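You operate a simulated robot arm through the tools that you are given. There is no shell and no other tool. Be economical: measure what you need, move in short steps, check, and stop when the job is done.

The job below is to be done with a simulated robot arm. You get a single attempt, and the scene is never put back.

JOB
Crank the black bobbin full and shut it in the bobbin box.
Fine: seat it in the winder's cup, clutch to Wind, crank till Full lights, clutch Free before lifting; lid back on; box, cones, other bobbins untouched.

It is judged by the outcome, as a careful person would: the job done as asked, and still so three seconds after it is handed in. It fails if anything else is knocked over, pushed out of place, dropped, spilled or broken. Lids that push on must go on centred and level and be pressed home; caps that screw on are set level and turned clockwise until they are tight.

ROBOT AND FRAMES
A 7-joint arm with a two-finger parallel gripper, fixed in place. Base frame: the origin is at the foot of the arm, x ahead of it, y to its left, z up; the work surface is at about z = 800. Lengths are in mm, angles in rad, forces in N, time in s.
With the tool pointing down near the work surface it reaches from about 240 to 680 mm from the base axis. Its first joint turns from -1.152 to 1.152 rad. Payload 2.4 kg.
Tool frame: the origin (TCP) lies between the finger pads and is the grasp point; the fingertips stand 30 mm ahead of it; z points along the fingers, y is the line along which they close. The gripper opens to 94 mm. The fingers are 28 mm wide and 10 mm thick; the gripper's body (50 by 96 mm) begins 55 mm behind the TCP.
Orientation is that of the tool frame in the base frame, as [roll, pitch, yaw] about the fixed x, y, z axes, in that order (R = Rz(yaw) Ry(pitch) Rx(roll)). With the fingers straight down and closing along the base's y, the tool's x points along the base's -x, its y along +y and its z along -z.

CONTROLS
- The arm moves only by the tool arm_command. Its argument "deltas" is a list of rows, each an object (a shift or turn left out is 0, a gripper value left out holds the last) with "delta_pos": the shift along the base's x, y, z in units of 150 mm (1.0 is 150 mm), a list of three; "rot": the turn, a rotation vector about the base's x, y, z in units of 45 degrees (1.0 is 45 degrees), a list of three. In form: [{"delta_pos": [tx, ty, tz], "rot": [rx, ry, rz]}, ...]. A call has 1 to 20 rows; each row is the pose to reach, as a shift and turn from the pose commanded when the call began. "fingers" is the closure in counts, from 0 (fully open) to 255 (shut), set as the call begins (left out, the last holds). A call with a number of a shift or a turn outside -1 to 1 is refused whole. Each row takes 0.2 s and may step no farther than 50 mm and 0.15 rad from the row before; otherwise, or with a gripper value out of range, the whole call is refused. Where a pose cannot be reached the arm comes as near as it can. A force on the tool above 40 N (or 10 N above the force at the start of the call, whichever is more), or a blocked arm, ends the call early, and 0.2 s more pass. The fingers move at their own pace (about 153 mm/s each) and stop on an object; they squeeze with about 36 N. The grip force told is the motor's: it shows also when the fingers shut on nothing. Time passes only in rows, and 0.2 s behind the last, so rows that repeat a pose let the fingers close. It gives the time, the measured TCP pose, the force on the tool (base axes), the opening and the grip force at its end, in the units of the frame above (readings bear some noise), with the torque about the TCP (base axes, N m) and any sound that the robot's microphone picked up.
- Cameras (640 x 400 px; columns grow to the right, rows downward): "scene" is fixed at [52.1, 489.8, 1448.2]; the picture's right is [-0.67, -0.74, 0.00], its down [-0.43, 0.39, -0.82] and it looks along [0.60, -0.55, -0.58] (base axes); focal length 286 px, centre (320, 200). "wrist" rides on the gripper at [76, 14, -103] in the tool frame; the picture's right is [-0.18, 0.98, 0.00], its down [-0.75, -0.14, -0.64] and it looks along [-0.63, -0.12, 0.77] (tool axes); focal length 243 px, centre (320, 200). There is no depth. A picture from a camera that has moved, and an enlarged one, comes with that camera's place and axes in the base frame and with its lens. The place of the scene camera against the robot may be out by one fixed shift of up to 18 mm in any direction.
- grab_frame(camera): a new picture of that camera. It takes no simulated time.
- inspect(camera, box): a new picture of the part [left, top, right, bottom] of that camera's present view, enlarged. It takes no simulated time.
- sign_off(): hands the job in; it is judged then, once.

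Work in short steps. Places have to be worked out from the pictures, the camera data and where the tool is seen: move nearer, look again, correct. Check each grasp and each placing, and mend what went wrong. You have 120 turns and 68 pictures in all, those below and enlarged ones among them. Open the gripper and draw the arm clear of the work before you hand the job in, unless the task says otherwise; then end with one line.

The tools are called after "Call:" as name(argument=value, ...) on one line, values as JSON. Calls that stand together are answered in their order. arm_command: Moves the arm, as the interface text tells. Its arguments: {"type":"object","properties":{"deltas":{"type":"array","items":{"type":"object","properties":{"delta_pos":{"type":"array","items":{"type":"number"}},"rot":{"type":"array","items":{"type":"number"}}}}},"fingers":{"type":"number"}},"required":["deltas"]} The other tools are called the same way: grab_frame (camera) takes a picture; inspect (camera, box) takes an enlarged picture of a part of a camera's view; sign_off () hands the job in.

At the start:

```text
time_s: 0.0
tool_pos: [446.2, -153.5, 1206.3]
orientation: [-3.141, 0.006, 3.14]
wrist_force: [0.5, -0.3, -1.6]
wrist_torque: [0.02, -0.02, 0.01]
opening: 93.9
grip_force: 0.0
```

scene: 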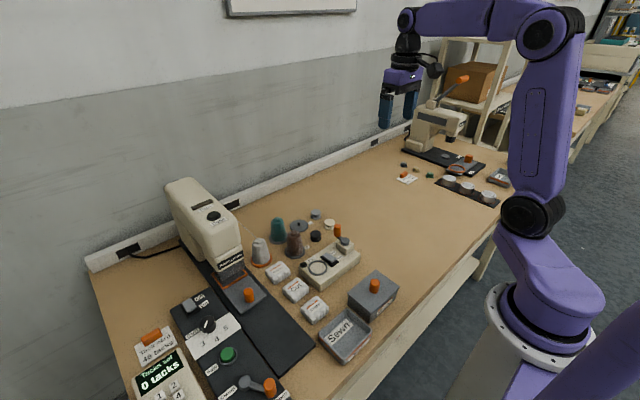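
wrist: 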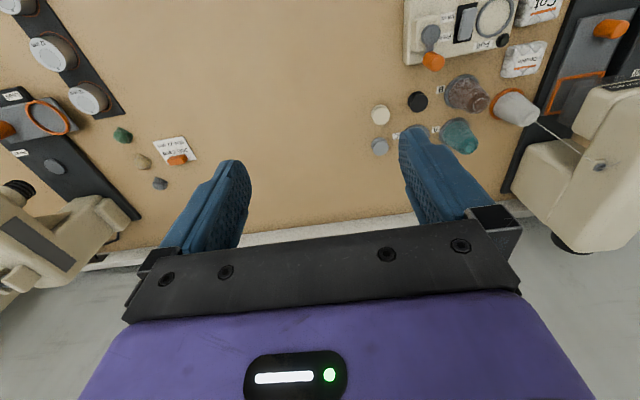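

The winder, bobbins and box appear near the middle of the scene view. I'll enlarge both views of that area.

Call:
inspect(camera="scene", box=[240, 200, 420, 370])

Call:
inspect(camera="wrist", box=[360, 0, 560, 160])

```text
2.35 times, centred on (330, 285) of scene
camera zoom: at [52.1, 489.8, 1448.2], right [-0.67, -0.74, 0.0], down [-0.43, 0.39, -0.82], along [0.6, -0.55, -0.58], focal length 674 px, centre (296, 0)
```

zoom: 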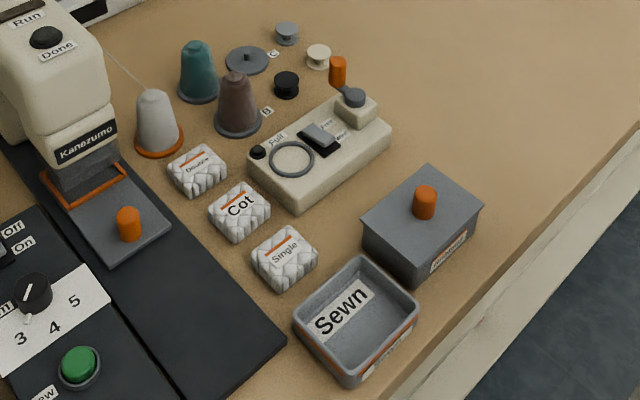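

```text
2.50 times, centred on (460, 80) of wrist
camera zoom: at [369.9, -139.4, 1307.9], right [0.18, 0.98, 0.0], down [0.75, -0.14, 0.64], along [0.63, -0.12, -0.76], focal length 606 px, centre (-30, 500)
```

zoom: 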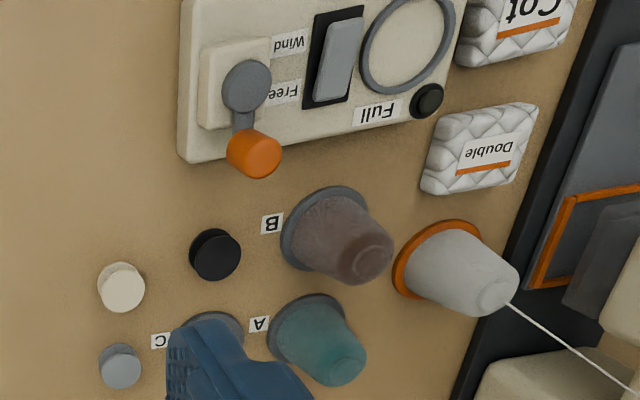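

The black bobbin is at about (565, 25) and the winder at about (450, 75). I'm bringing the wrist camera over the winder for a closer look.

Call:
arm_command(deltas=[{"delta_pos": [0, 0.3, -0.1]}, {"delta_pos": [0, 0.6, -0.3]}, {"delta_pos": [0, 0.8, -0.5]}, {"delta_pos": [0, 1.0, -0.7]}, {"delta_pos": [-0.1, 1.0, -0.9]}, {"delta_pos": [-0.1, 1.0, -0.9]}], fingers=0)

Call:
grab_frame(camera="wrist")

```text
refused: row 2 steps farther than a row can; nothing moved
```

```text
63 pictures are left
camera wrist: at [369.9, -139.4, 1307.9], right [0.18, 0.98, 0.0], down [0.75, -0.14, 0.64], along [0.63, -0.12, -0.76], focal length 243 px, centre (320, 200)
```

wrist: 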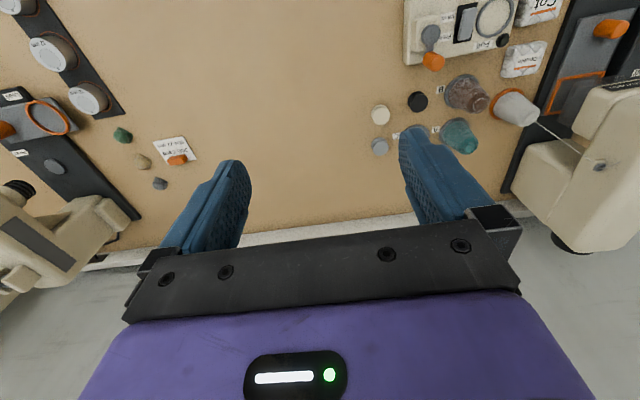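

The step was a little too long, so the call was refused. I'll repeat it with smaller steps.

Call:
arm_command(deltas=[{"delta_pos": [0, 0.25, -0.1]}, {"delta_pos": [0, 0.5, -0.25]}, {"delta_pos": [0, 0.75, -0.4]}, {"delta_pos": [0, 1.0, -0.55]}, {"delta_pos": [-0.1, 1.0, -0.8]}, {"delta_pos": [-0.1, 1.0, -0.9]}], fingers=0)

```text
time_s: 1.4
tool_pos: [431.4, -3.4, 1069.7]
orientation: [3.141, 0.004, 3.141]
wrist_force: [-0.1, 0.4, 1.1]
wrist_torque: [-0.02, 0.03, 0.0]
opening: 94.0
grip_force: 0.1
```

I'm now above the work and moving a further 60 mm left before taking a picture.

Call:
arm_command(deltas=[{"delta_pos": [-0.1, 0.2, 0]}, {"delta_pos": [-0.2, 0.4, 0]}, {"delta_pos": [-0.2, 0.4, 0]}])

Call:
grab_frame(camera="wrist")

```text
time_s: 2.2
tool_pos: [400.7, 57.5, 1070.3]
orientation: [-3.139, 0.004, 3.141]
wrist_force: [-0.1, -0.3, 0.0]
wrist_torque: [-0.02, 0.0, -0.02]
opening: 94.0
grip_force: 0.1
```

```text
62 pictures are left
camera wrist: at [325.3, 70.9, 1172.3], right [0.18, 0.98, 0.0], down [0.75, -0.14, 0.64], along [0.63, -0.12, -0.76], focal length 243 px, centre (320, 200)
```

wrist: 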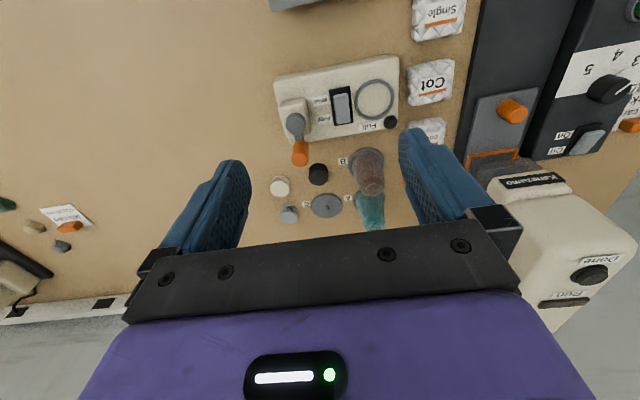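

Call:
inspect(camera="wrist", box=[250, 60, 420, 240])

```text
2.22 times, centred on (335, 150) of wrist
camera zoom: at [325.3, 70.9, 1172.3], right [0.18, 0.98, 0.0], down [0.75, -0.14, 0.64], along [0.63, -0.12, -0.76], focal length 539 px, centre (287, 311)
```

zoom: 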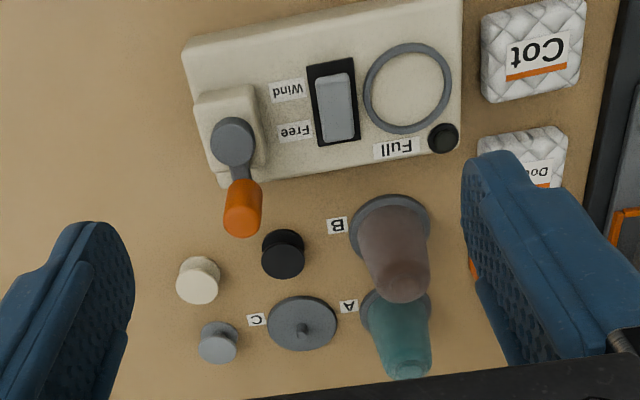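

Estimates so far: bobbin at about (566, 22), cup at about (440, 121), cone B at about (561, 109). Next I'm looking at the box with the lid, near (292, 89).

Call:
arm_command(deltas=[{"delta_pos": [-0.3, 0, 0]}, {"delta_pos": [-0.6, 0.0, 0]}, {"delta_pos": [-0.75, 0.0, -0.1]}, {"delta_pos": [-0.75, 0.0, -0.1]}])

Call:
grab_frame(camera="wrist")

Call:
inspect(camera="scene", box=[295, 215, 405, 325])

```text
time_s: 3.2
tool_pos: [290.5, 57.0, 1054.6]
orientation: [-3.141, 0.001, -3.141]
wrist_force: [-0.3, 0.5, -0.1]
wrist_torque: [0.01, -0.03, 0.02]
opening: 93.9
grip_force: 0.0
```

```text
60 pictures are left
camera wrist: at [212.6, 70.5, 1157.4], right [0.18, 0.98, 0.0], down [0.75, -0.14, 0.64], along [0.63, -0.12, -0.77], focal length 243 px, centre (320, 200)
```

wrist: 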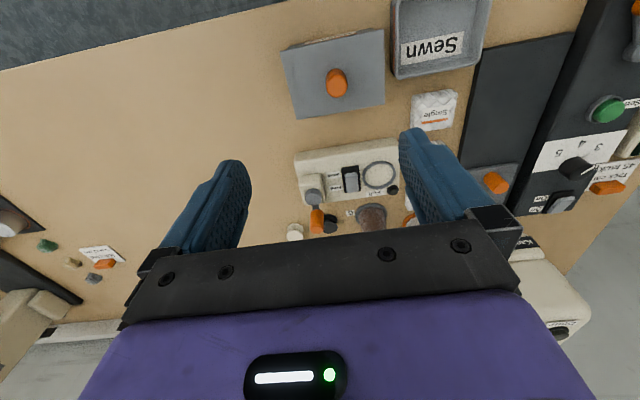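

```text
3.64 times, centred on (350, 270) of scene
camera zoom: at [52.1, 489.8, 1448.2], right [-0.67, -0.74, 0.0], down [-0.43, 0.39, -0.82], along [0.6, -0.55, -0.58], focal length 1042 px, centre (211, -54)
```

zoom: 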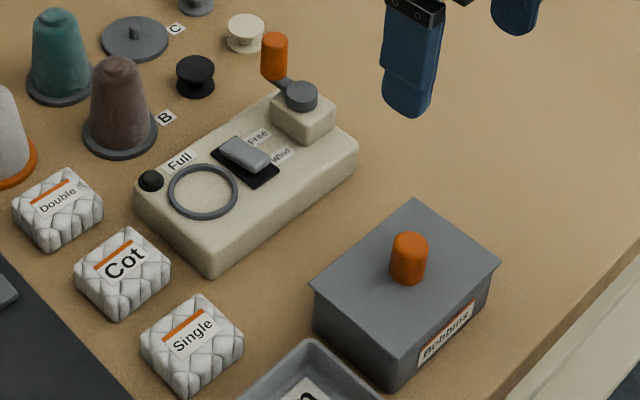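

The box labelled "Bobbins" has its lid knob at about (287, 76). I'm descending above the knob and will refine its position from there.

Call:
arm_command(deltas=[{"delta_pos": [-0.02, 0.1, -0.3]}, {"delta_pos": [-0.02, 0.12, -0.6]}, {"delta_pos": [-0.02, 0.12, -0.6]}])

Call:
grab_frame(camera="wrist")

Call:
inspect(camera="scene", box=[295, 215, 425, 335])

```text
time_s: 4.0
tool_pos: [285.8, 74.5, 965.4]
orientation: [-3.141, 0.004, 3.141]
wrist_force: [0.1, 0.1, 0.1]
wrist_torque: [-0.02, -0.02, -0.02]
opening: 94.1
grip_force: 0.0
```

```text
58 pictures are left
camera wrist: at [210.1, 88.8, 1067.6], right [0.18, 0.98, 0.0], down [0.75, -0.14, 0.64], along [0.63, -0.12, -0.76], focal length 243 px, centre (320, 200)
```

wrist: 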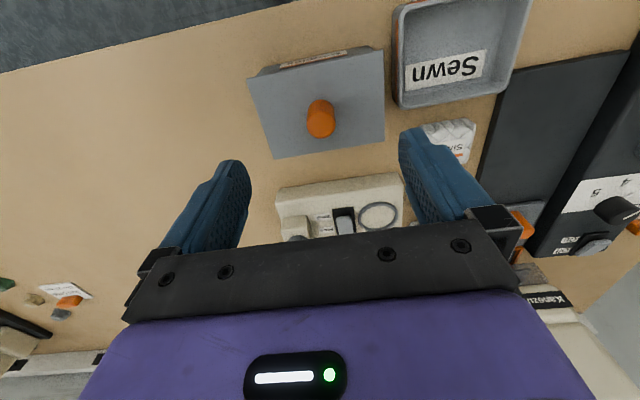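

```text
3.33 times, centred on (360, 275) of scene
camera zoom: at [52.1, 489.9, 1448.2], right [-0.67, -0.74, 0.0], down [-0.43, 0.39, -0.82], along [0.6, -0.55, -0.58], focal length 955 px, centre (187, -50)
```

zoom: 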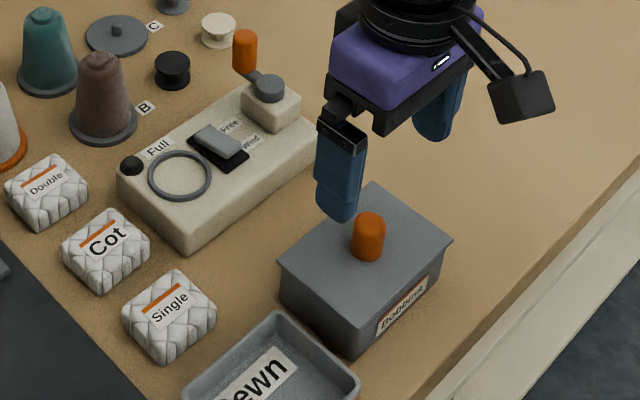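

Knob axis is at about (286, 75), lid surface z ≈ 853–858 and knob top ≈ 883. I'm descending to z = 890 with the fingers half closed, then looking.

Call:
arm_command(deltas=[{"delta_pos": [0, 0, -0.2]}, {"delta_pos": [0, 0, -0.4]}, {"delta_pos": [0, 0, -0.5]}, {"delta_pos": [0, 0, -0.5]}], fingers=110)

Call:
grab_frame(camera="wrist")

Call:
inspect(camera="scene", box=[325, 235, 425, 325])

```text
time_s: 5.0
tool_pos: [286.7, 75.3, 890.5]
orientation: [3.141, 0.003, -3.14]
wrist_force: [0.2, 0.3, -0.1]
wrist_torque: [0.03, 0.0, 0.01]
opening: 53.5
grip_force: 0.1
```

```text
56 pictures are left
camera wrist: at [210.0, 88.6, 992.8], right [0.18, 0.98, 0.0], down [0.75, -0.14, 0.64], along [0.63, -0.12, -0.76], focal length 243 px, centre (320, 200)
```

wrist: 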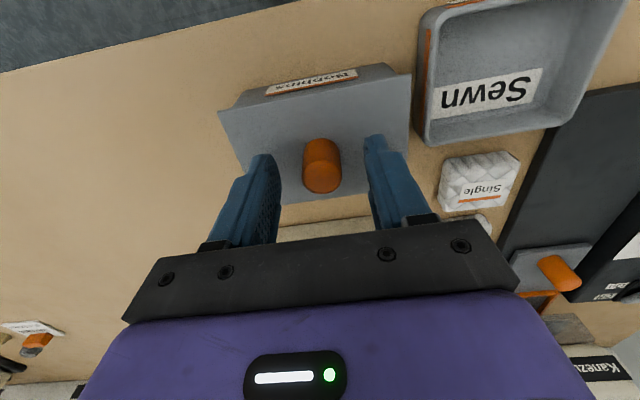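

```text
4.44 times, centred on (375, 280) of scene
camera zoom: at [52.1, 489.9, 1448.2], right [-0.67, -0.74, 0.0], down [-0.43, 0.39, -0.82], along [0.6, -0.55, -0.58], focal length 1273 px, centre (76, -156)
```

zoom: 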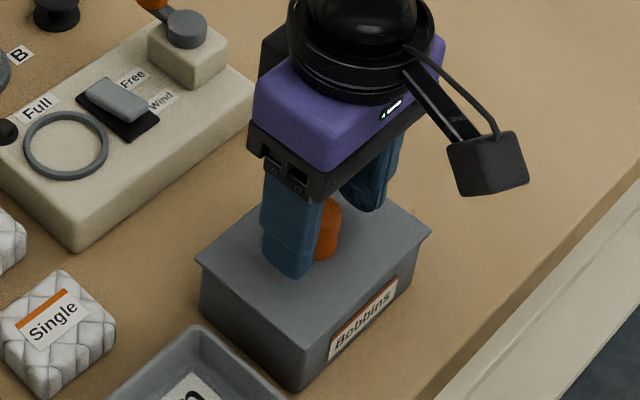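

The knob is centred between the fingers and the tips sit just above the lid. I'm closing on it.

Call:
arm_command(deltas=[{"delta_pos": [0, 0, 0]}, {"delta_pos": [0, 0, 0]}, {"delta_pos": [0, 0, 0]}], fingers=255)

```text
time_s: 5.8
tool_pos: [287.1, 74.3, 890.5]
orientation: [-3.141, 0.003, -3.141]
wrist_force: [-0.7, 0.4, 0.3]
wrist_torque: [0.02, 0.03, -0.03]
opening: 22.3
grip_force: 35.9
heard: snap
```

I have the knob gripped at 22 mm opening. I'm lifting straight up slowly.

Call:
arm_command(deltas=[{"delta_pos": [0, 0, 0.03]}, {"delta_pos": [0, 0, 0.08]}, {"delta_pos": [0, 0, 0.14]}, {"delta_pos": [0, 0, 0.2]}, {"delta_pos": [0, 0, 0.35]}, {"delta_pos": [0, 0, 0.5]}])

Call:
grab_frame(camera="scene")

```text
time_s: 7.2
tool_pos: [285.4, 73.8, 965.2]
orientation: [3.141, 0.003, -3.142]
wrist_force: [-1.1, 0.0, -0.9]
wrist_torque: [0.0, -0.03, -0.03]
opening: 22.2
grip_force: 36.3
```

```text
54 pictures are left
```

scene: 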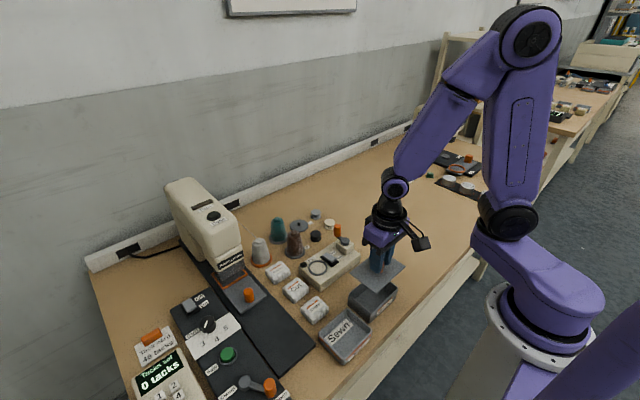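

The lid came off cleanly. I'm carrying it to the clear table area at about (360, -90).

Call:
arm_command(deltas=[{"delta_pos": [0.1, -0.25, 0]}, {"delta_pos": [0.2, -0.5, 0]}, {"delta_pos": [0.3, -0.75, 0]}, {"delta_pos": [0.4, -1.0, 0]}, {"delta_pos": [0.5, -1.0, -0.25]}, {"delta_pos": [0.5, -1.0, -0.5]}, {"delta_pos": [0.5, -1.0, -0.65]}, {"delta_pos": [0.5, -1.0, -0.65]}])

Call:
grab_frame(camera="scene")

Call:
grab_frame(camera="wrist")

```text
time_s: 9.0
tool_pos: [362.1, -75.7, 868.4]
orientation: [-3.141, 0.004, 3.141]
wrist_force: [0.7, 0.3, -0.6]
wrist_torque: [0.0, -0.03, 0.02]
opening: 22.3
grip_force: 36.0
```

```text
53 pictures are left
```

scene: 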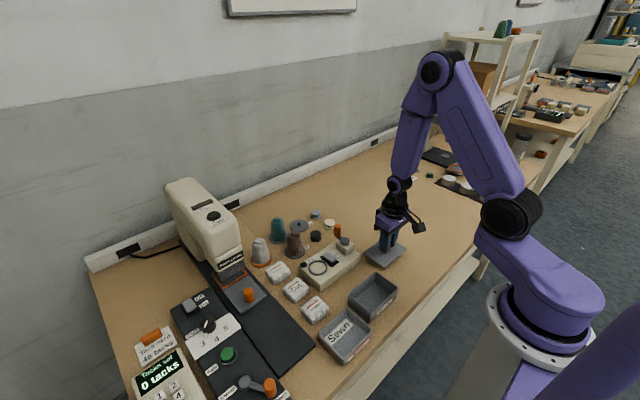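

```text
52 pictures are left
camera wrist: at [285.1, -62.4, 970.7], right [0.18, 0.98, 0.0], down [0.75, -0.14, 0.64], along [0.63, -0.12, -0.76], focal length 243 px, centre (320, 200)
```

wrist: 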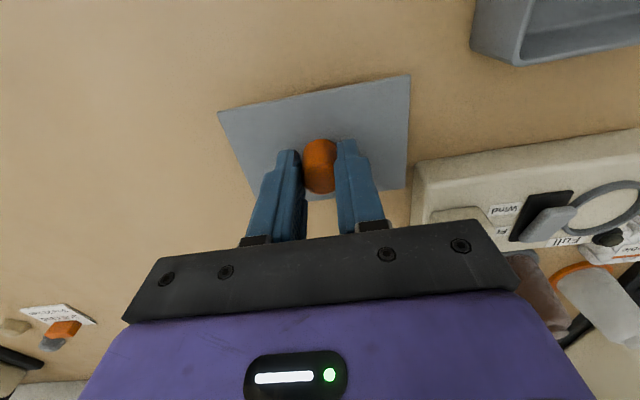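

The lid hangs level. I'm moving it 40 mm further from the winder, then lowering until contact.

Call:
arm_command(deltas=[{"delta_pos": [-0.1, -0.27, 0]}, {"delta_pos": [-0.1, -0.27, -0.05]}, {"delta_pos": [-0.1, -0.27, -0.09]}, {"delta_pos": [-0.1, -0.27, -0.12]}, {"delta_pos": [-0.1, -0.27, -0.15]}, {"delta_pos": [-0.1, -0.27, -0.18]}, {"delta_pos": [-0.1, -0.27, -0.21]}, {"delta_pos": [-0.1, -0.27, -0.24]}])

```text
time_s: 10.5
tool_pos: [346.2, -117.1, 842.0]
orientation: [-3.141, 0.006, 3.14]
wrist_force: [-1.6, 0.2, 13.8]
wrist_torque: [0.0, -0.03, 0.02]
opening: 22.8
grip_force: 36.1
stopped in row 7: the force on the tool passed its limit at 54 N (the readings are from after the stop); the commanded pose is now the measured one
```

The lid is down on the table at TCP z ≈ 842. I'm releasing it and rising.

Call:
arm_command(deltas=[{"delta_pos": [0, 0, 0.01]}, {"delta_pos": [0, 0, 0.01]}, {"delta_pos": [0, 0, 0.2]}, {"delta_pos": [0, 0, 0.5]}, {"delta_pos": [0, 0, 0.8]}, {"delta_pos": [0, 0, 0.8]}], fingers=90)

Call:
grab_frame(camera="wrist")

```text
time_s: 11.9
tool_pos: [347.1, -115.9, 962.5]
orientation: [-3.14, 0.005, -3.141]
wrist_force: [0.1, 0.5, 0.6]
wrist_torque: [0.03, -0.01, 0.03]
opening: 60.8
grip_force: 0.0
```

```text
51 pictures are left
camera wrist: at [270.4, -102.3, 1064.8], right [0.18, 0.98, 0.0], down [0.75, -0.14, 0.65], along [0.64, -0.12, -0.76], focal length 243 px, centre (320, 200)
```

wrist: 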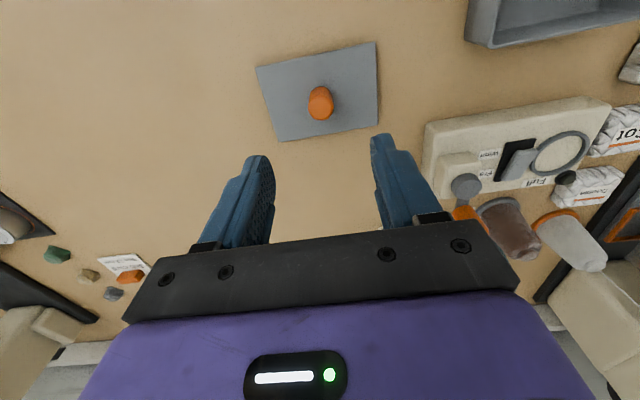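

The lid lies flat. I'm heading to above the black bobbin, at about (566, 22).

Call:
arm_command(deltas=[{"delta_pos": [0.25, 0.16, 0]}, {"delta_pos": [0.5, 0.32, 0]}, {"delta_pos": [0.75, 0.48, 0]}, {"delta_pos": [1.0, 0.64, 0]}, {"delta_pos": [1.0, 0.92, 0]}, {"delta_pos": [1.0, 0.92, 0]}])

Call:
arm_command(deltas=[{"delta_pos": [0.25, 0, 0]}, {"delta_pos": [0.46, 0.0, -0.1]}, {"delta_pos": [0.46, 0.0, -0.1]}])

Call:
inspect(camera="wrist", box=[230, 0, 430, 200])

```text
time_s: 13.3
tool_pos: [497.1, 22.2, 962.8]
orientation: [-3.141, 0.007, -3.142]
wrist_force: [0.0, 0.1, -0.3]
wrist_torque: [0.01, 0.02, 0.03]
opening: 60.7
grip_force: 0.1
```

```text
time_s: 14.1
tool_pos: [565.6, 22.0, 945.9]
orientation: [3.141, 0.007, 3.141]
wrist_force: [0.9, 0.5, 0.3]
wrist_torque: [0.03, 0.04, 0.01]
opening: 60.6
grip_force: 0.0
```

```text
2.00 times, centred on (330, 100) of wrist
camera zoom: at [489.0, 36.6, 1048.9], right [0.18, 0.98, 0.0], down [0.75, -0.14, 0.65], along [0.64, -0.12, -0.76], focal length 485 px, centre (300, 400)
```

zoom: 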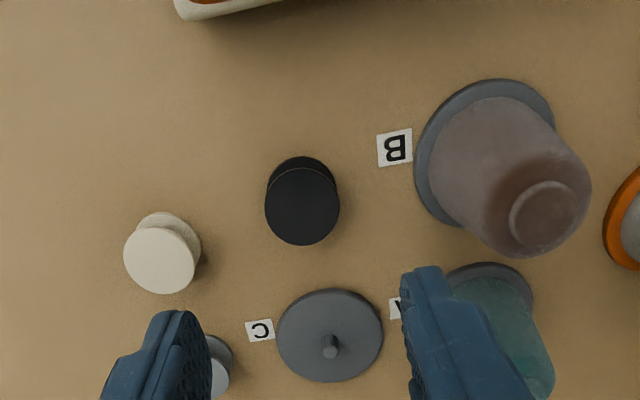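

The bobbin is at about (564, 23.5), with its top at z ≈ 825 and a diameter of about 33 mm. Before choosing the grip height I'm checking the cup and bobbin heights in the scene camera.

Call:
inspect(camera="scene", box=[295, 215, 365, 285])

```text
5.71 times, centred on (330, 250) of scene
camera zoom: at [52.1, 489.8, 1448.2], right [-0.67, -0.74, 0.0], down [-0.43, 0.39, -0.82], along [0.6, -0.55, -0.58], focal length 1637 px, centre (263, -86)
```

zoom: 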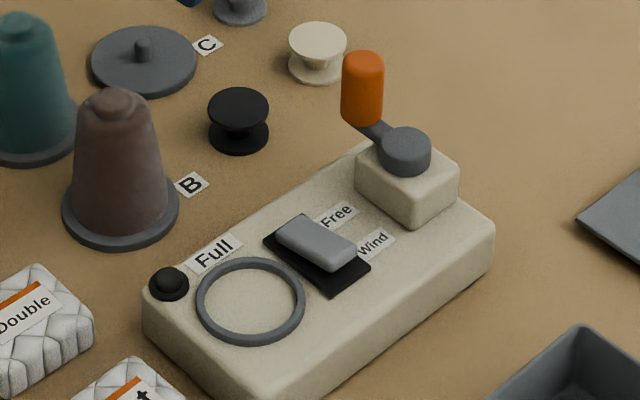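

The cup is a low rim, about 4–5 mm high, around a flat seat, and the rocker has its Free end down. I'm lowering over the bobbin to TCP z = 838, which puts the tips at about 808.

Call:
arm_command(deltas=[{"delta_pos": [-0.01, 0.01, -0.25]}, {"delta_pos": [-0.01, 0.01, -0.45]}, {"delta_pos": [-0.01, 0.01, -0.6]}, {"delta_pos": [-0.01, 0.01, -0.72]}, {"delta_pos": [-0.01, 0.01, -0.72]}])

Call:
inspect(camera="wrist", box=[220, 70, 420, 250])

```text
time_s: 15.3
tool_pos: [563.8, 23.9, 838.5]
orientation: [-3.141, 0.009, 3.141]
wrist_force: [0.2, -0.3, 0.6]
wrist_torque: [0.01, 0.0, 0.02]
opening: 60.8
grip_force: 0.1
```

```text
2.22 times, centred on (320, 160) of wrist
camera zoom: at [487.6, 38.0, 940.3], right [0.18, 0.98, 0.0], down [0.75, -0.14, 0.65], along [0.64, -0.12, -0.76], focal length 539 px, centre (320, 289)
```

zoom: 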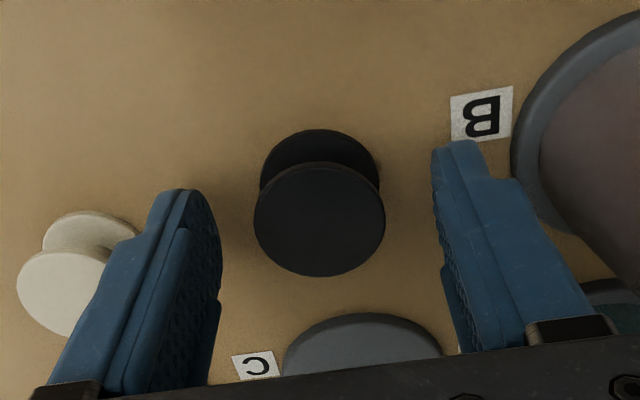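

The bobbin is centred between the pads. I'm closing on it.

Call:
arm_command(deltas=[{"delta_pos": [0, 0, 0]}, {"delta_pos": [0, 0, 0]}, {"delta_pos": [0, 0, 0]}], fingers=255)

Call:
arm_command(deltas=[{"delta_pos": [0, 0, 0.1]}, {"delta_pos": [0, 0, 0.3]}, {"delta_pos": [0, 0, 0.6]}, {"delta_pos": [0, 0, 0.6]}])

Call:
inspect(camera="wrist", box=[220, 70, 420, 250])

```text
time_s: 16.1
tool_pos: [564.0, 23.7, 839.8]
orientation: [3.14, 0.007, -3.142]
wrist_force: [-0.8, -0.7, -0.6]
wrist_torque: [0.0, -0.01, 0.04]
opening: 29.7
grip_force: 35.8
```

```text
time_s: 17.1
tool_pos: [564.3, 23.5, 929.6]
orientation: [-3.141, 0.005, -3.141]
wrist_force: [0.2, 0.5, -0.9]
wrist_torque: [-0.03, -0.03, -0.03]
opening: 29.7
grip_force: 36.3
```

```text
2.22 times, centred on (320, 160) of wrist
camera zoom: at [487.3, 38.0, 1030.7], right [0.18, 0.98, 0.0], down [0.75, -0.14, 0.65], along [0.64, -0.12, -0.76], focal length 539 px, centre (320, 289)
```

zoom: 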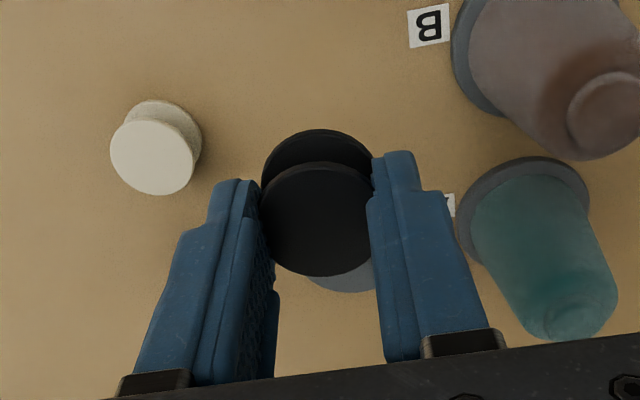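

The bobbin is held level at 29.7 mm, and its bottom is about 39 mm below the TCP. I'm moving just beyond the cup so I can see it past the bobbin.

Call:
arm_command(deltas=[{"delta_pos": [-0.1, 0, 0.2]}, {"delta_pos": [-0.35, 0.1, 0.2]}, {"delta_pos": [-0.5, 0.35, 0.2]}, {"delta_pos": [-0.53, 0.65, 0.15]}, {"delta_pos": [-0.53, 0.65, 0.1]}])

Call:
inspect(camera="wrist", box=[210, 0, 430, 180])

```text
time_s: 18.3
tool_pos: [486.4, 121.7, 943.8]
orientation: [3.141, 0.008, -3.142]
wrist_force: [-1.2, 0.0, 0.1]
wrist_torque: [0.02, 0.01, -0.03]
opening: 29.3
grip_force: 36.1
```

```text
2.22 times, centred on (320, 90) of wrist
camera zoom: at [408.4, 135.0, 1046.0], right [0.18, 0.98, 0.0], down [0.75, -0.14, 0.65], along [0.64, -0.12, -0.76], focal length 539 px, centre (320, 444)
```

zoom: 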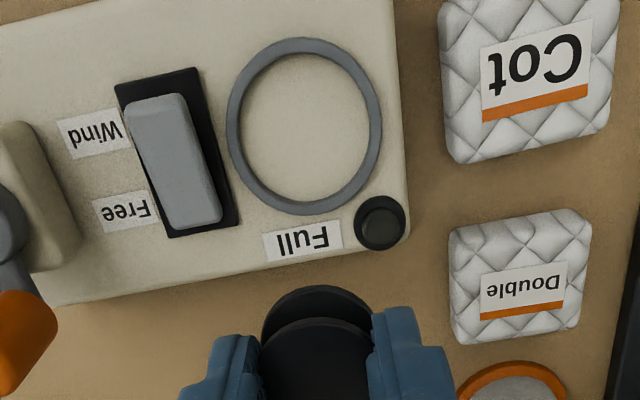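

The cup centre is at about (444, 122.5) with an inner diameter of about 44 mm. I'm moving over it and stepping down toward contact.

Call:
arm_command(deltas=[{"delta_pos": [-0.15, 0.005, 0]}, {"delta_pos": [-0.283, 0.005, -0.1]}, {"delta_pos": [-0.283, 0.005, -0.25]}, {"delta_pos": [-0.283, 0.005, -0.4]}, {"delta_pos": [-0.283, 0.005, -0.4]}])

Call:
inspect(camera="scene", box=[285, 210, 375, 290])

Call:
inspect(camera="wrist", box=[210, 50, 430, 230])

```text
time_s: 19.5
tool_pos: [444.2, 122.2, 883.0]
orientation: [-3.141, 0.007, -3.141]
wrist_force: [-1.1, -0.1, -0.9]
wrist_torque: [-0.01, -0.01, -0.01]
opening: 29.5
grip_force: 36.0
```

```text
5.00 times, centred on (330, 250) of scene
camera zoom: at [52.1, 489.8, 1448.2], right [-0.67, -0.74, 0.0], down [-0.43, 0.39, -0.82], along [0.6, -0.55, -0.58], focal length 1432 px, centre (270, -50)
```

zoom: 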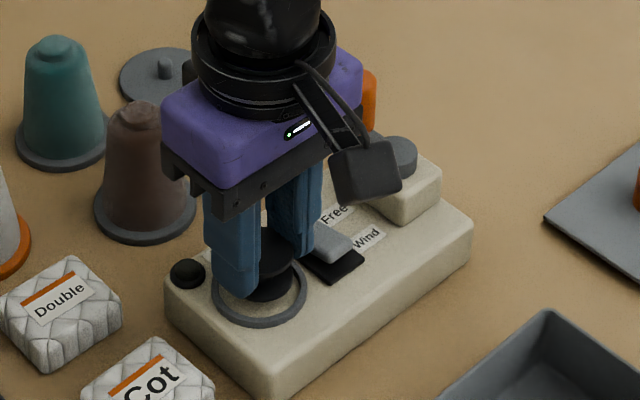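

```text
2.22 times, centred on (320, 140) of wrist
camera zoom: at [366.5, 135.7, 985.5], right [0.18, 0.98, 0.0], down [0.75, -0.14, 0.65], along [0.64, -0.12, -0.76], focal length 539 px, centre (320, 333)
```

zoom: 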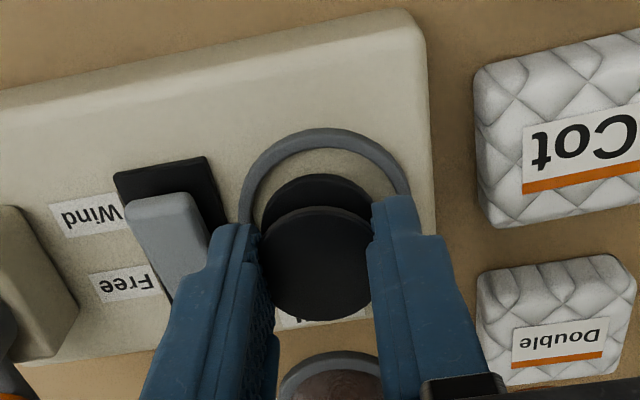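

The bobbin is above the cup. I'm lowering in 2 mm steps until contact.

Call:
arm_command(deltas=[{"delta_pos": [0, 0, -0.03]}, {"delta_pos": [0, 0, -0.05]}, {"delta_pos": [0, 0, -0.065]}, {"delta_pos": [0, 0, -0.08]}, {"delta_pos": [0, 0, -0.095]}, {"delta_pos": [0, 0, -0.11]}, {"delta_pos": [0, 0, -0.125]}, {"delta_pos": [0, 0, -0.14]}])

Call:
inspect(camera="wrist", box=[210, 50, 430, 230])

```text
time_s: 20.8
tool_pos: [443.5, 121.1, 869.4]
orientation: [3.14, 0.011, -3.141]
wrist_force: [-2.5, 1.0, 11.1]
wrist_torque: [0.05, 0.11, -0.04]
opening: 29.6
grip_force: 35.6
stopped in row 6: the force on the tool passed its limit at 48 N (the readings are from after the stop); the commanded pose is now the measured one
```

```text
2.22 times, centred on (320, 140) of wrist
camera zoom: at [366.6, 135.8, 972.0], right [0.18, 0.98, 0.0], down [0.75, -0.14, 0.65], along [0.64, -0.12, -0.76], focal length 539 px, centre (320, 333)
```

zoom: 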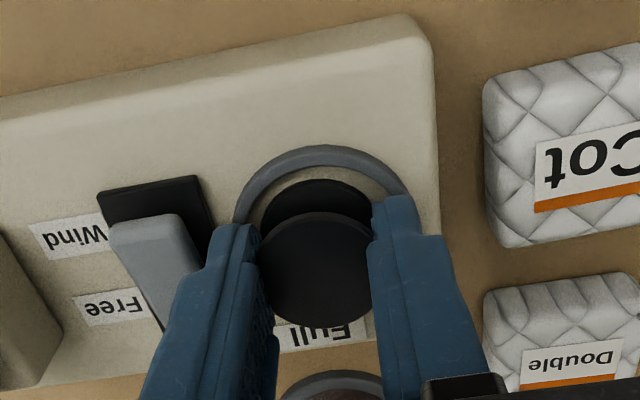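

Contact came at about 830, which matches the cup floor. I'm opening only slightly to stay clear of the rocker, then lifting.

Call:
arm_command(deltas=[{"delta_pos": [0, 0, 0.0]}, {"delta_pos": [0, 0, 0.0]}, {"delta_pos": [0, 0, 0.1]}, {"delta_pos": [0, 0, 0.3]}, {"delta_pos": [0.2, 0, 0.5]}, {"delta_pos": [0.3, 0, 0.6]}, {"delta_pos": [0.3, 0, 0.6]}], fingers=150)

Call:
inspect(camera="wrist", box=[210, 0, 430, 180])

Call:
inspect(camera="scene", box=[285, 210, 375, 290])

```text
time_s: 22.4
tool_pos: [488.4, 121.6, 960.3]
orientation: [3.138, 0.006, 3.14]
wrist_force: [0.5, 0.4, 0.1]
wrist_torque: [0.0, -0.01, -0.06]
opening: 38.7
grip_force: 0.1
```

```text
2.22 times, centred on (320, 90) of wrist
camera zoom: at [411.8, 135.6, 1062.3], right [0.18, 0.98, 0.0], down [0.75, -0.14, 0.65], along [0.64, -0.12, -0.76], focal length 539 px, centre (320, 444)
```

zoom: 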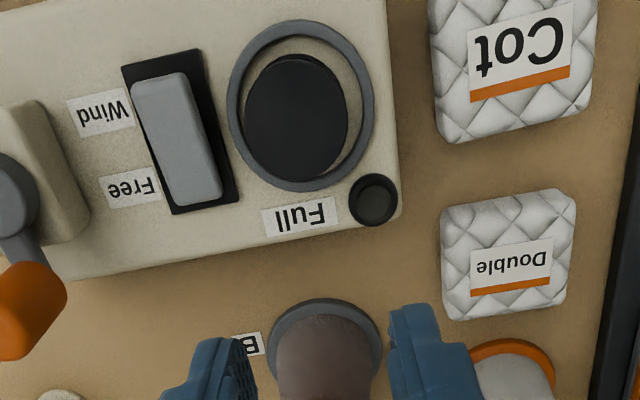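

```text
5.00 times, centred on (330, 250) of scene
camera zoom: at [52.1, 489.8, 1448.2], right [-0.68, -0.74, 0.0], down [-0.43, 0.39, -0.82], along [0.6, -0.55, -0.58], focal length 1432 px, centre (270, -50)
```

zoom: 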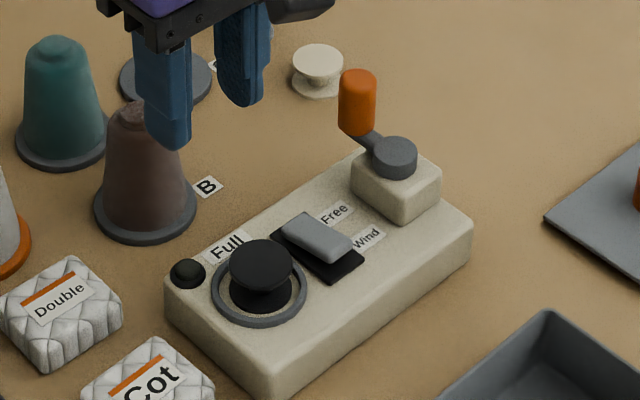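

The bobbin sits centred in the cup. Next I'm shutting the fingers and moving over the Wind end of the rocker, at about (428, 78).

Call:
arm_command(deltas=[{"delta_pos": [-0.13, -0.1, 0]}, {"delta_pos": [-0.27, -0.2, -0.05]}, {"delta_pos": [-0.4, -0.29, -0.15]}, {"delta_pos": [-0.4, -0.29, -0.4]}, {"delta_pos": [-0.4, -0.29, -0.4]}], fingers=255)

Call:
inspect(camera="wrist", box=[210, 50, 430, 230])

Call:
inspect(camera="scene", box=[285, 210, 375, 290])

```text
time_s: 23.6
tool_pos: [428.2, 76.3, 899.7]
orientation: [3.14, 0.01, 3.141]
wrist_force: [-0.5, 0.4, 0.5]
wrist_torque: [0.01, -0.03, -0.01]
opening: 0.0
grip_force: 32.7
```

```text
2.22 times, centred on (320, 140) of wrist
camera zoom: at [351.9, 91.6, 1002.1], right [0.18, 0.98, 0.0], down [0.75, -0.14, 0.65], along [0.64, -0.12, -0.76], focal length 539 px, centre (320, 333)
```

zoom: 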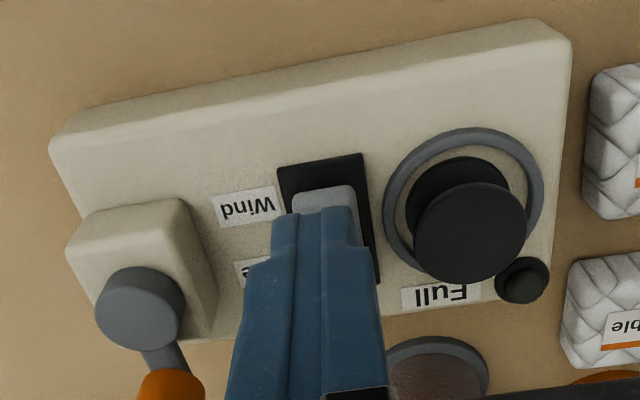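

```text
5.00 times, centred on (330, 250) of scene
camera zoom: at [52.1, 489.8, 1448.2], right [-0.68, -0.74, 0.0], down [-0.43, 0.39, -0.82], along [0.6, -0.55, -0.58], focal length 1432 px, centre (270, -50)
```

zoom: 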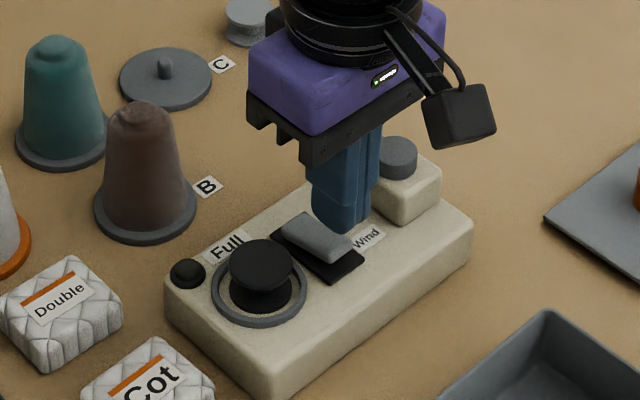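

The tip is right above the Wind end. I'm pressing down in small steps.

Call:
arm_command(deltas=[{"delta_pos": [-0.01, 0.015, -0.08]}, {"delta_pos": [-0.01, 0.015, -0.12]}, {"delta_pos": [-0.01, 0.015, -0.15]}, {"delta_pos": [-0.01, 0.015, -0.17]}, {"delta_pos": [-0.01, 0.015, -0.19]}, {"delta_pos": [-0.01, 0.015, -0.21]}, {"delta_pos": [-0.01, 0.015, -0.22]}])

Call:
inspect(camera="scene", box=[285, 210, 375, 290])

```text
time_s: 24.6
tool_pos: [427.4, 80.4, 879.1]
orientation: [3.139, 0.009, -3.142]
wrist_force: [-5.8, -1.1, 14.7]
wrist_torque: [-0.02, 0.0, -0.16]
opening: 0.1
grip_force: 32.8
stopped in row 4: the force on the tool passed its limit at 51 N (the readings are from after the stop); the commanded pose is now the measured one
```

```text
5.00 times, centred on (330, 250) of scene
camera zoom: at [51.8, 489.8, 1448.3], right [-0.68, -0.74, 0.0], down [-0.43, 0.39, -0.82], along [0.6, -0.55, -0.58], focal length 1432 px, centre (270, -50)
```

zoom: 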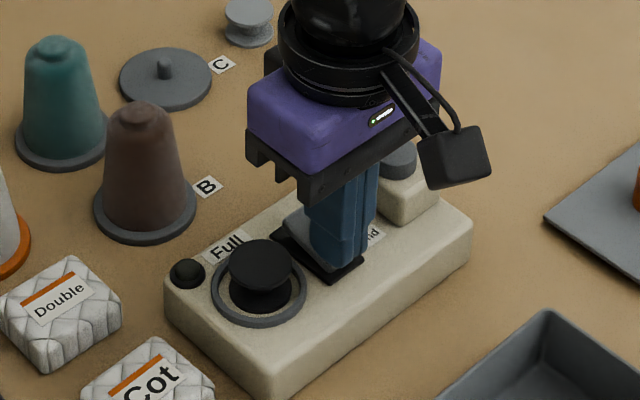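

The press stopped at 51 N with the tip at z ≈ 849. I'm lifting a bit to see whether the rocker flipped.

Call:
arm_command(deltas=[{"delta_pos": [0, 0, 0.1]}, {"delta_pos": [0, -0.1, 0.3]}, {"delta_pos": [-0.2, -0.2, 0.5]}, {"delta_pos": [-0.2, -0.2, 0.5]}])

Call:
inspect(camera="scene", box=[305, 230, 365, 280])

Call:
inspect(camera="wrist", box=[270, 20, 490, 200])

```text
time_s: 25.6
tool_pos: [397.3, 51.3, 952.8]
orientation: [3.141, 0.008, -3.142]
wrist_force: [0.2, 0.7, 0.2]
wrist_torque: [-0.01, 0.0, 0.02]
opening: 0.0
grip_force: 32.8
```

```text
8.00 times, centred on (335, 255) of scene
camera zoom: at [52.1, 489.8, 1448.2], right [-0.68, -0.74, 0.0], down [-0.43, 0.39, -0.82], along [0.6, -0.55, -0.58], focal length 2292 px, centre (200, -240)
```

zoom: 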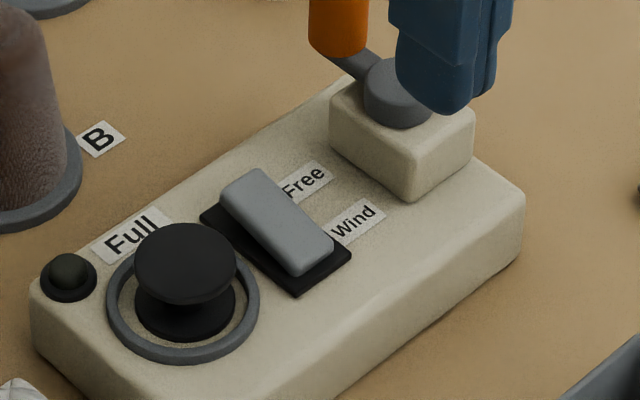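

```text
2.22 times, centred on (380, 110) of wrist
camera zoom: at [319.2, 65.9, 1054.9], right [0.18, 0.98, 0.0], down [0.75, -0.14, 0.65], along [0.64, -0.12, -0.76], focal length 539 px, centre (187, 400)
```

zoom: 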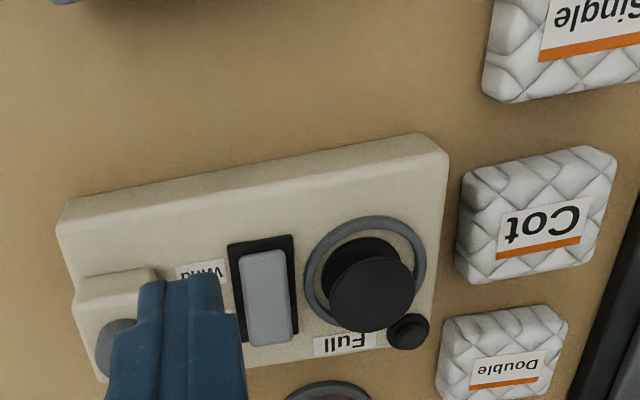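

The rocker is now tipped to Wind. Next I'm going over the crank area to measure its handle and axis.

Call:
arm_command(deltas=[{"delta_pos": [0.25, -0.05, 0.1]}, {"delta_pos": [0.5, -0.1, 0.15]}, {"delta_pos": [0.75, -0.15, 0.15]}, {"delta_pos": [0.75, -0.15, 0.15]}], fingers=110)

Call:
inspect(camera="wrist", box=[220, 0, 420, 160])

```text
time_s: 26.6
tool_pos: [510.2, 28.0, 974.8]
orientation: [3.139, 0.009, -3.141]
wrist_force: [0.1, 0.7, -0.1]
wrist_torque: [-0.02, 0.03, 0.01]
opening: 53.4
grip_force: 0.1
```

```text
2.50 times, centred on (320, 80) of wrist
camera zoom: at [433.0, 42.9, 1076.9], right [0.18, 0.98, 0.0], down [0.75, -0.14, 0.65], along [0.64, -0.12, -0.76], focal length 606 px, centre (320, 500)
```

zoom: 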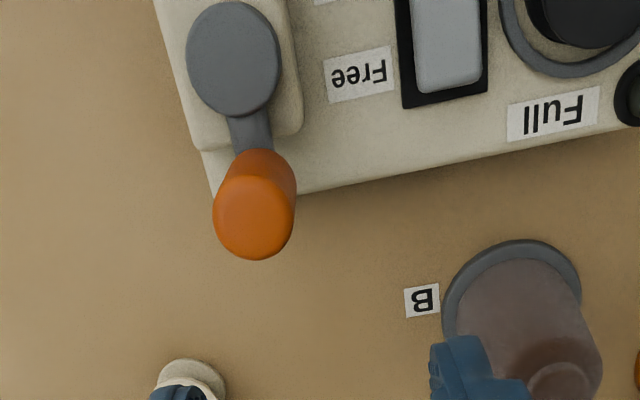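

Triangulation gives the hub axis at about (444.5, 15.7) with its top at z ≈ 865, and the handle axis at about (479, 15) with its top at z ≈ 897. I'm moving above the handle and lowering around it.

Call:
arm_command(deltas=[{"delta_pos": [-0.208, -0.087, 0]}, {"delta_pos": [-0.208, -0.087, -0.2]}, {"delta_pos": [-0.208, -0.087, -0.38]}, {"delta_pos": [-0.208, -0.087, -0.47]}, {"delta_pos": [-0.208, -0.087, -0.47]}])

Call:
inspect(camera="wrist", box=[220, 70, 420, 250])

Call:
inspect(camera="scene", box=[285, 200, 375, 280])

```text
time_s: 27.8
tool_pos: [477.9, 15.1, 905.9]
orientation: [3.139, 0.011, -3.141]
wrist_force: [0.2, -0.1, -0.3]
wrist_torque: [0.03, 0.0, 0.0]
opening: 53.5
grip_force: 0.1
```

```text
2.22 times, centred on (320, 160) of wrist
camera zoom: at [401.9, 29.1, 1006.9], right [0.18, 0.98, 0.0], down [0.75, -0.14, 0.65], along [0.64, -0.12, -0.76], focal length 539 px, centre (320, 289)
```

zoom: 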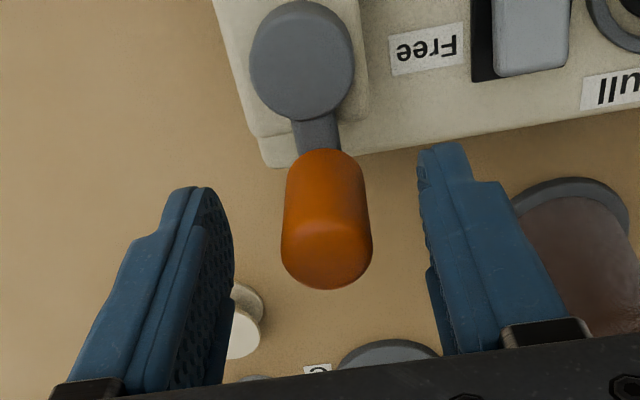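

```text
5.00 times, centred on (330, 240) of scene
camera zoom: at [52.1, 489.8, 1448.2], right [-0.67, -0.74, 0.0], down [-0.43, 0.39, -0.82], along [0.6, -0.55, -0.58], focal length 1432 px, centre (270, 0)
```

zoom: 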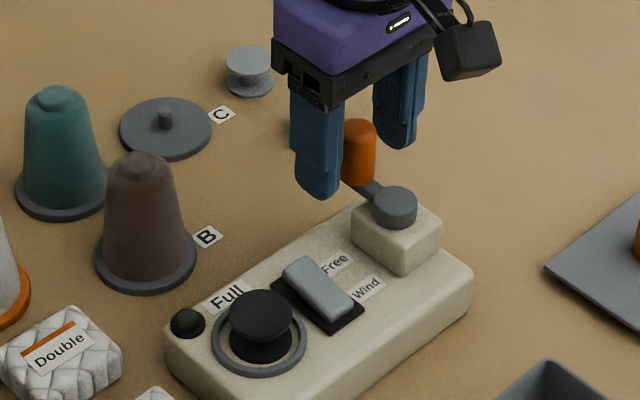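

The handle is at about (480, 15.5) and the hub at about (445, 16), so the radius is about 35 mm. I'm lowering slightly and closing on the handle.

Call:
arm_command(deltas=[{"delta_pos": [0.012, 0.003, -0.03]}, {"delta_pos": [0.012, 0.003, -0.03]}])

Call:
arm_command(deltas=[{"delta_pos": [0, 0, 0]}, {"delta_pos": [0, 0, 0]}, {"delta_pos": [0, 0, 0]}], fingers=255)

```text
time_s: 28.4
tool_pos: [480.8, 14.9, 900.3]
orientation: [3.139, 0.009, -3.141]
wrist_force: [-0.9, 0.6, -0.1]
wrist_torque: [-0.04, 0.02, 0.0]
opening: 53.4
grip_force: 0.0
```

```text
time_s: 29.2
tool_pos: [479.9, 15.1, 901.5]
orientation: [3.139, 0.01, 3.141]
wrist_force: [0.3, 1.1, -3.8]
wrist_torque: [-0.13, -0.37, -0.01]
opening: 21.4
grip_force: 44.4
```

The handle is gripped at 21.4 mm. I'm trying a quarter turn clockwise as seen from above, starting toward -y.

Call:
arm_command(deltas=[{"delta_pos": [-0.0028, -0.036, 0]}, {"delta_pos": [-0.0114, -0.0721, 0]}, {"delta_pos": [-0.0446, -0.1371, 0]}, {"delta_pos": [-0.0962, -0.1887, 0]}, {"delta_pos": [-0.1612, -0.2219, 0]}, {"delta_pos": [-0.2333, -0.2333, 0]}, {"delta_pos": [-0.2333, -0.2333, 0]}])

Call:
inspect(camera="scene", box=[285, 200, 375, 280])

```text
time_s: 30.8
tool_pos: [445.4, -18.8, 898.9]
orientation: [3.14, 0.007, -3.141]
wrist_force: [0.3, 0.5, -0.7]
wrist_torque: [0.02, 0.0, -0.02]
opening: 0.3
grip_force: 32.8
```

```text
5.00 times, centred on (330, 240) of scene
camera zoom: at [52.1, 489.8, 1448.2], right [-0.68, -0.74, 0.0], down [-0.43, 0.39, -0.82], along [0.6, -0.55, -0.58], focal length 1432 px, centre (270, 0)
```

zoom: 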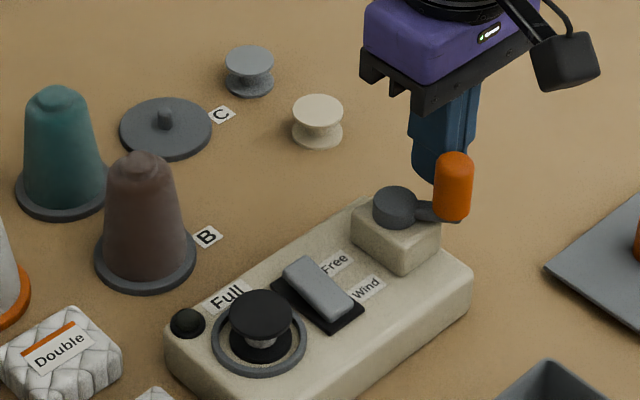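

The crank turned and thread is going on the bobbin, but the handle slipped out ahead of the fingers. Pushing works without any grip: I'll keep the fingers shut and sweep the pusher around the hub clockwise behind the handle for one full circle.

Call:
arm_command(deltas=[{"delta_pos": [-0.0721, 0.0114, 0]}, {"delta_pos": [-0.1371, 0.0446, 0]}, {"delta_pos": [-0.1887, 0.0962, 0]}, {"delta_pos": [-0.2219, 0.1612, 0]}, {"delta_pos": [-0.2333, 0.2333, 0]}, {"delta_pos": [-0.2219, 0.3054, 0]}, {"delta_pos": [-0.1887, 0.3704, 0]}, {"delta_pos": [-0.1371, 0.422, 0]}, {"delta_pos": [-0.0721, 0.4552, 0]}, {"delta_pos": [0, 0.4667, 0]}, {"delta_pos": [0.0721, 0.4552, 0]}, {"delta_pos": [0.1371, 0.422, 0]}, {"delta_pos": [0.1887, 0.3704, 0]}, {"delta_pos": [0.2219, 0.3054, 0]}, {"delta_pos": [0.2333, 0.2333, 0]}, {"delta_pos": [0.2219, 0.1612, 0]}, {"delta_pos": [0.1887, 0.0962, 0]}, {"delta_pos": [0.1371, 0.0446, 0]}, {"delta_pos": [0.0721, 0.0114, 0]}, {"delta_pos": [0, 0, 0]}], fingers=255)

Call:
inspect(camera="scene", box=[285, 200, 375, 280])

```text
time_s: 35.0
tool_pos: [445.8, -20.6, 900.4]
orientation: [3.14, 0.008, -3.142]
wrist_force: [0.2, -0.3, 0.4]
wrist_torque: [-0.03, 0.02, -0.03]
opening: 0.0
grip_force: 33.3
```

```text
5.00 times, centred on (330, 240) of scene
camera zoom: at [52.1, 489.8, 1448.2], right [-0.68, -0.74, 0.0], down [-0.43, 0.39, -0.82], along [0.6, -0.55, -0.58], focal length 1432 px, centre (270, 0)
```

zoom: 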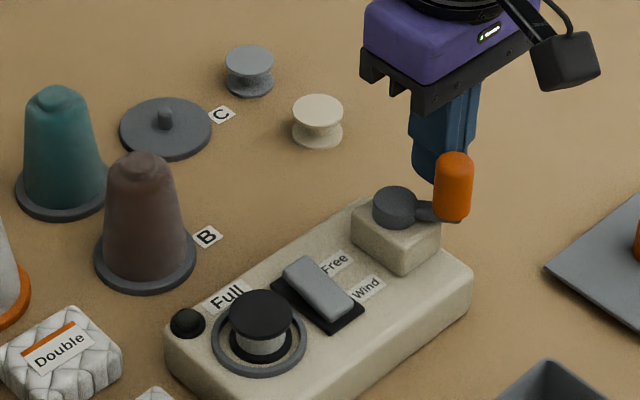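

Pushing works: one full turn, and the thread is growing. Full isn't lit yet, so I'm doing another turn.

Call:
arm_command(deltas=[{"delta_pos": [-0.0721, 0.0114, 0]}, {"delta_pos": [-0.1371, 0.0446, 0]}, {"delta_pos": [-0.1887, 0.0962, 0]}, {"delta_pos": [-0.2219, 0.1612, 0]}, {"delta_pos": [-0.2333, 0.2333, 0]}, {"delta_pos": [-0.2219, 0.3054, 0]}, {"delta_pos": [-0.1887, 0.3704, 0]}, {"delta_pos": [-0.1371, 0.422, 0]}, {"delta_pos": [-0.0721, 0.4552, 0]}, {"delta_pos": [0, 0.4667, 0]}, {"delta_pos": [0.0721, 0.4552, 0]}, {"delta_pos": [0.1371, 0.422, 0]}, {"delta_pos": [0.1887, 0.3704, 0]}, {"delta_pos": [0.2219, 0.3054, 0]}, {"delta_pos": [0.2333, 0.2333, 0]}, {"delta_pos": [0.2219, 0.1612, 0]}, {"delta_pos": [0.1887, 0.0962, 0]}, {"delta_pos": [0.1371, 0.0446, 0]}, {"delta_pos": [0.0721, 0.0114, 0]}, {"delta_pos": [0, 0, 0]}])

Call:
inspect(camera="scene", box=[285, 200, 375, 280])

```text
time_s: 39.2
tool_pos: [445.0, -20.5, 898.5]
orientation: [3.14, 0.007, -3.141]
wrist_force: [-0.2, 0.7, 0.2]
wrist_torque: [0.01, -0.02, 0.02]
opening: 0.1
grip_force: 32.8
```

```text
5.00 times, centred on (330, 240) of scene
camera zoom: at [52.1, 489.8, 1448.2], right [-0.68, -0.74, 0.0], down [-0.43, 0.39, -0.82], along [0.6, -0.55, -0.58], focal length 1432 px, centre (270, 0)
```

zoom: 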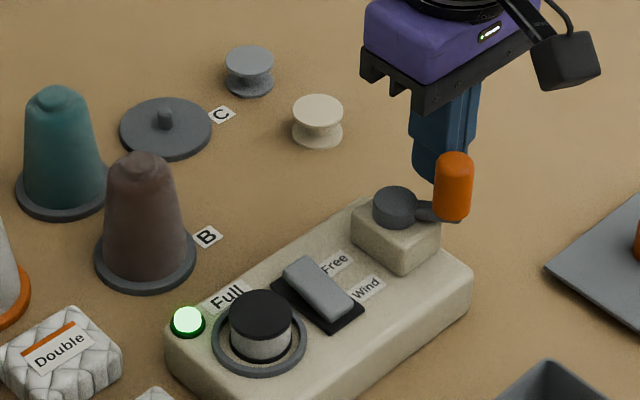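

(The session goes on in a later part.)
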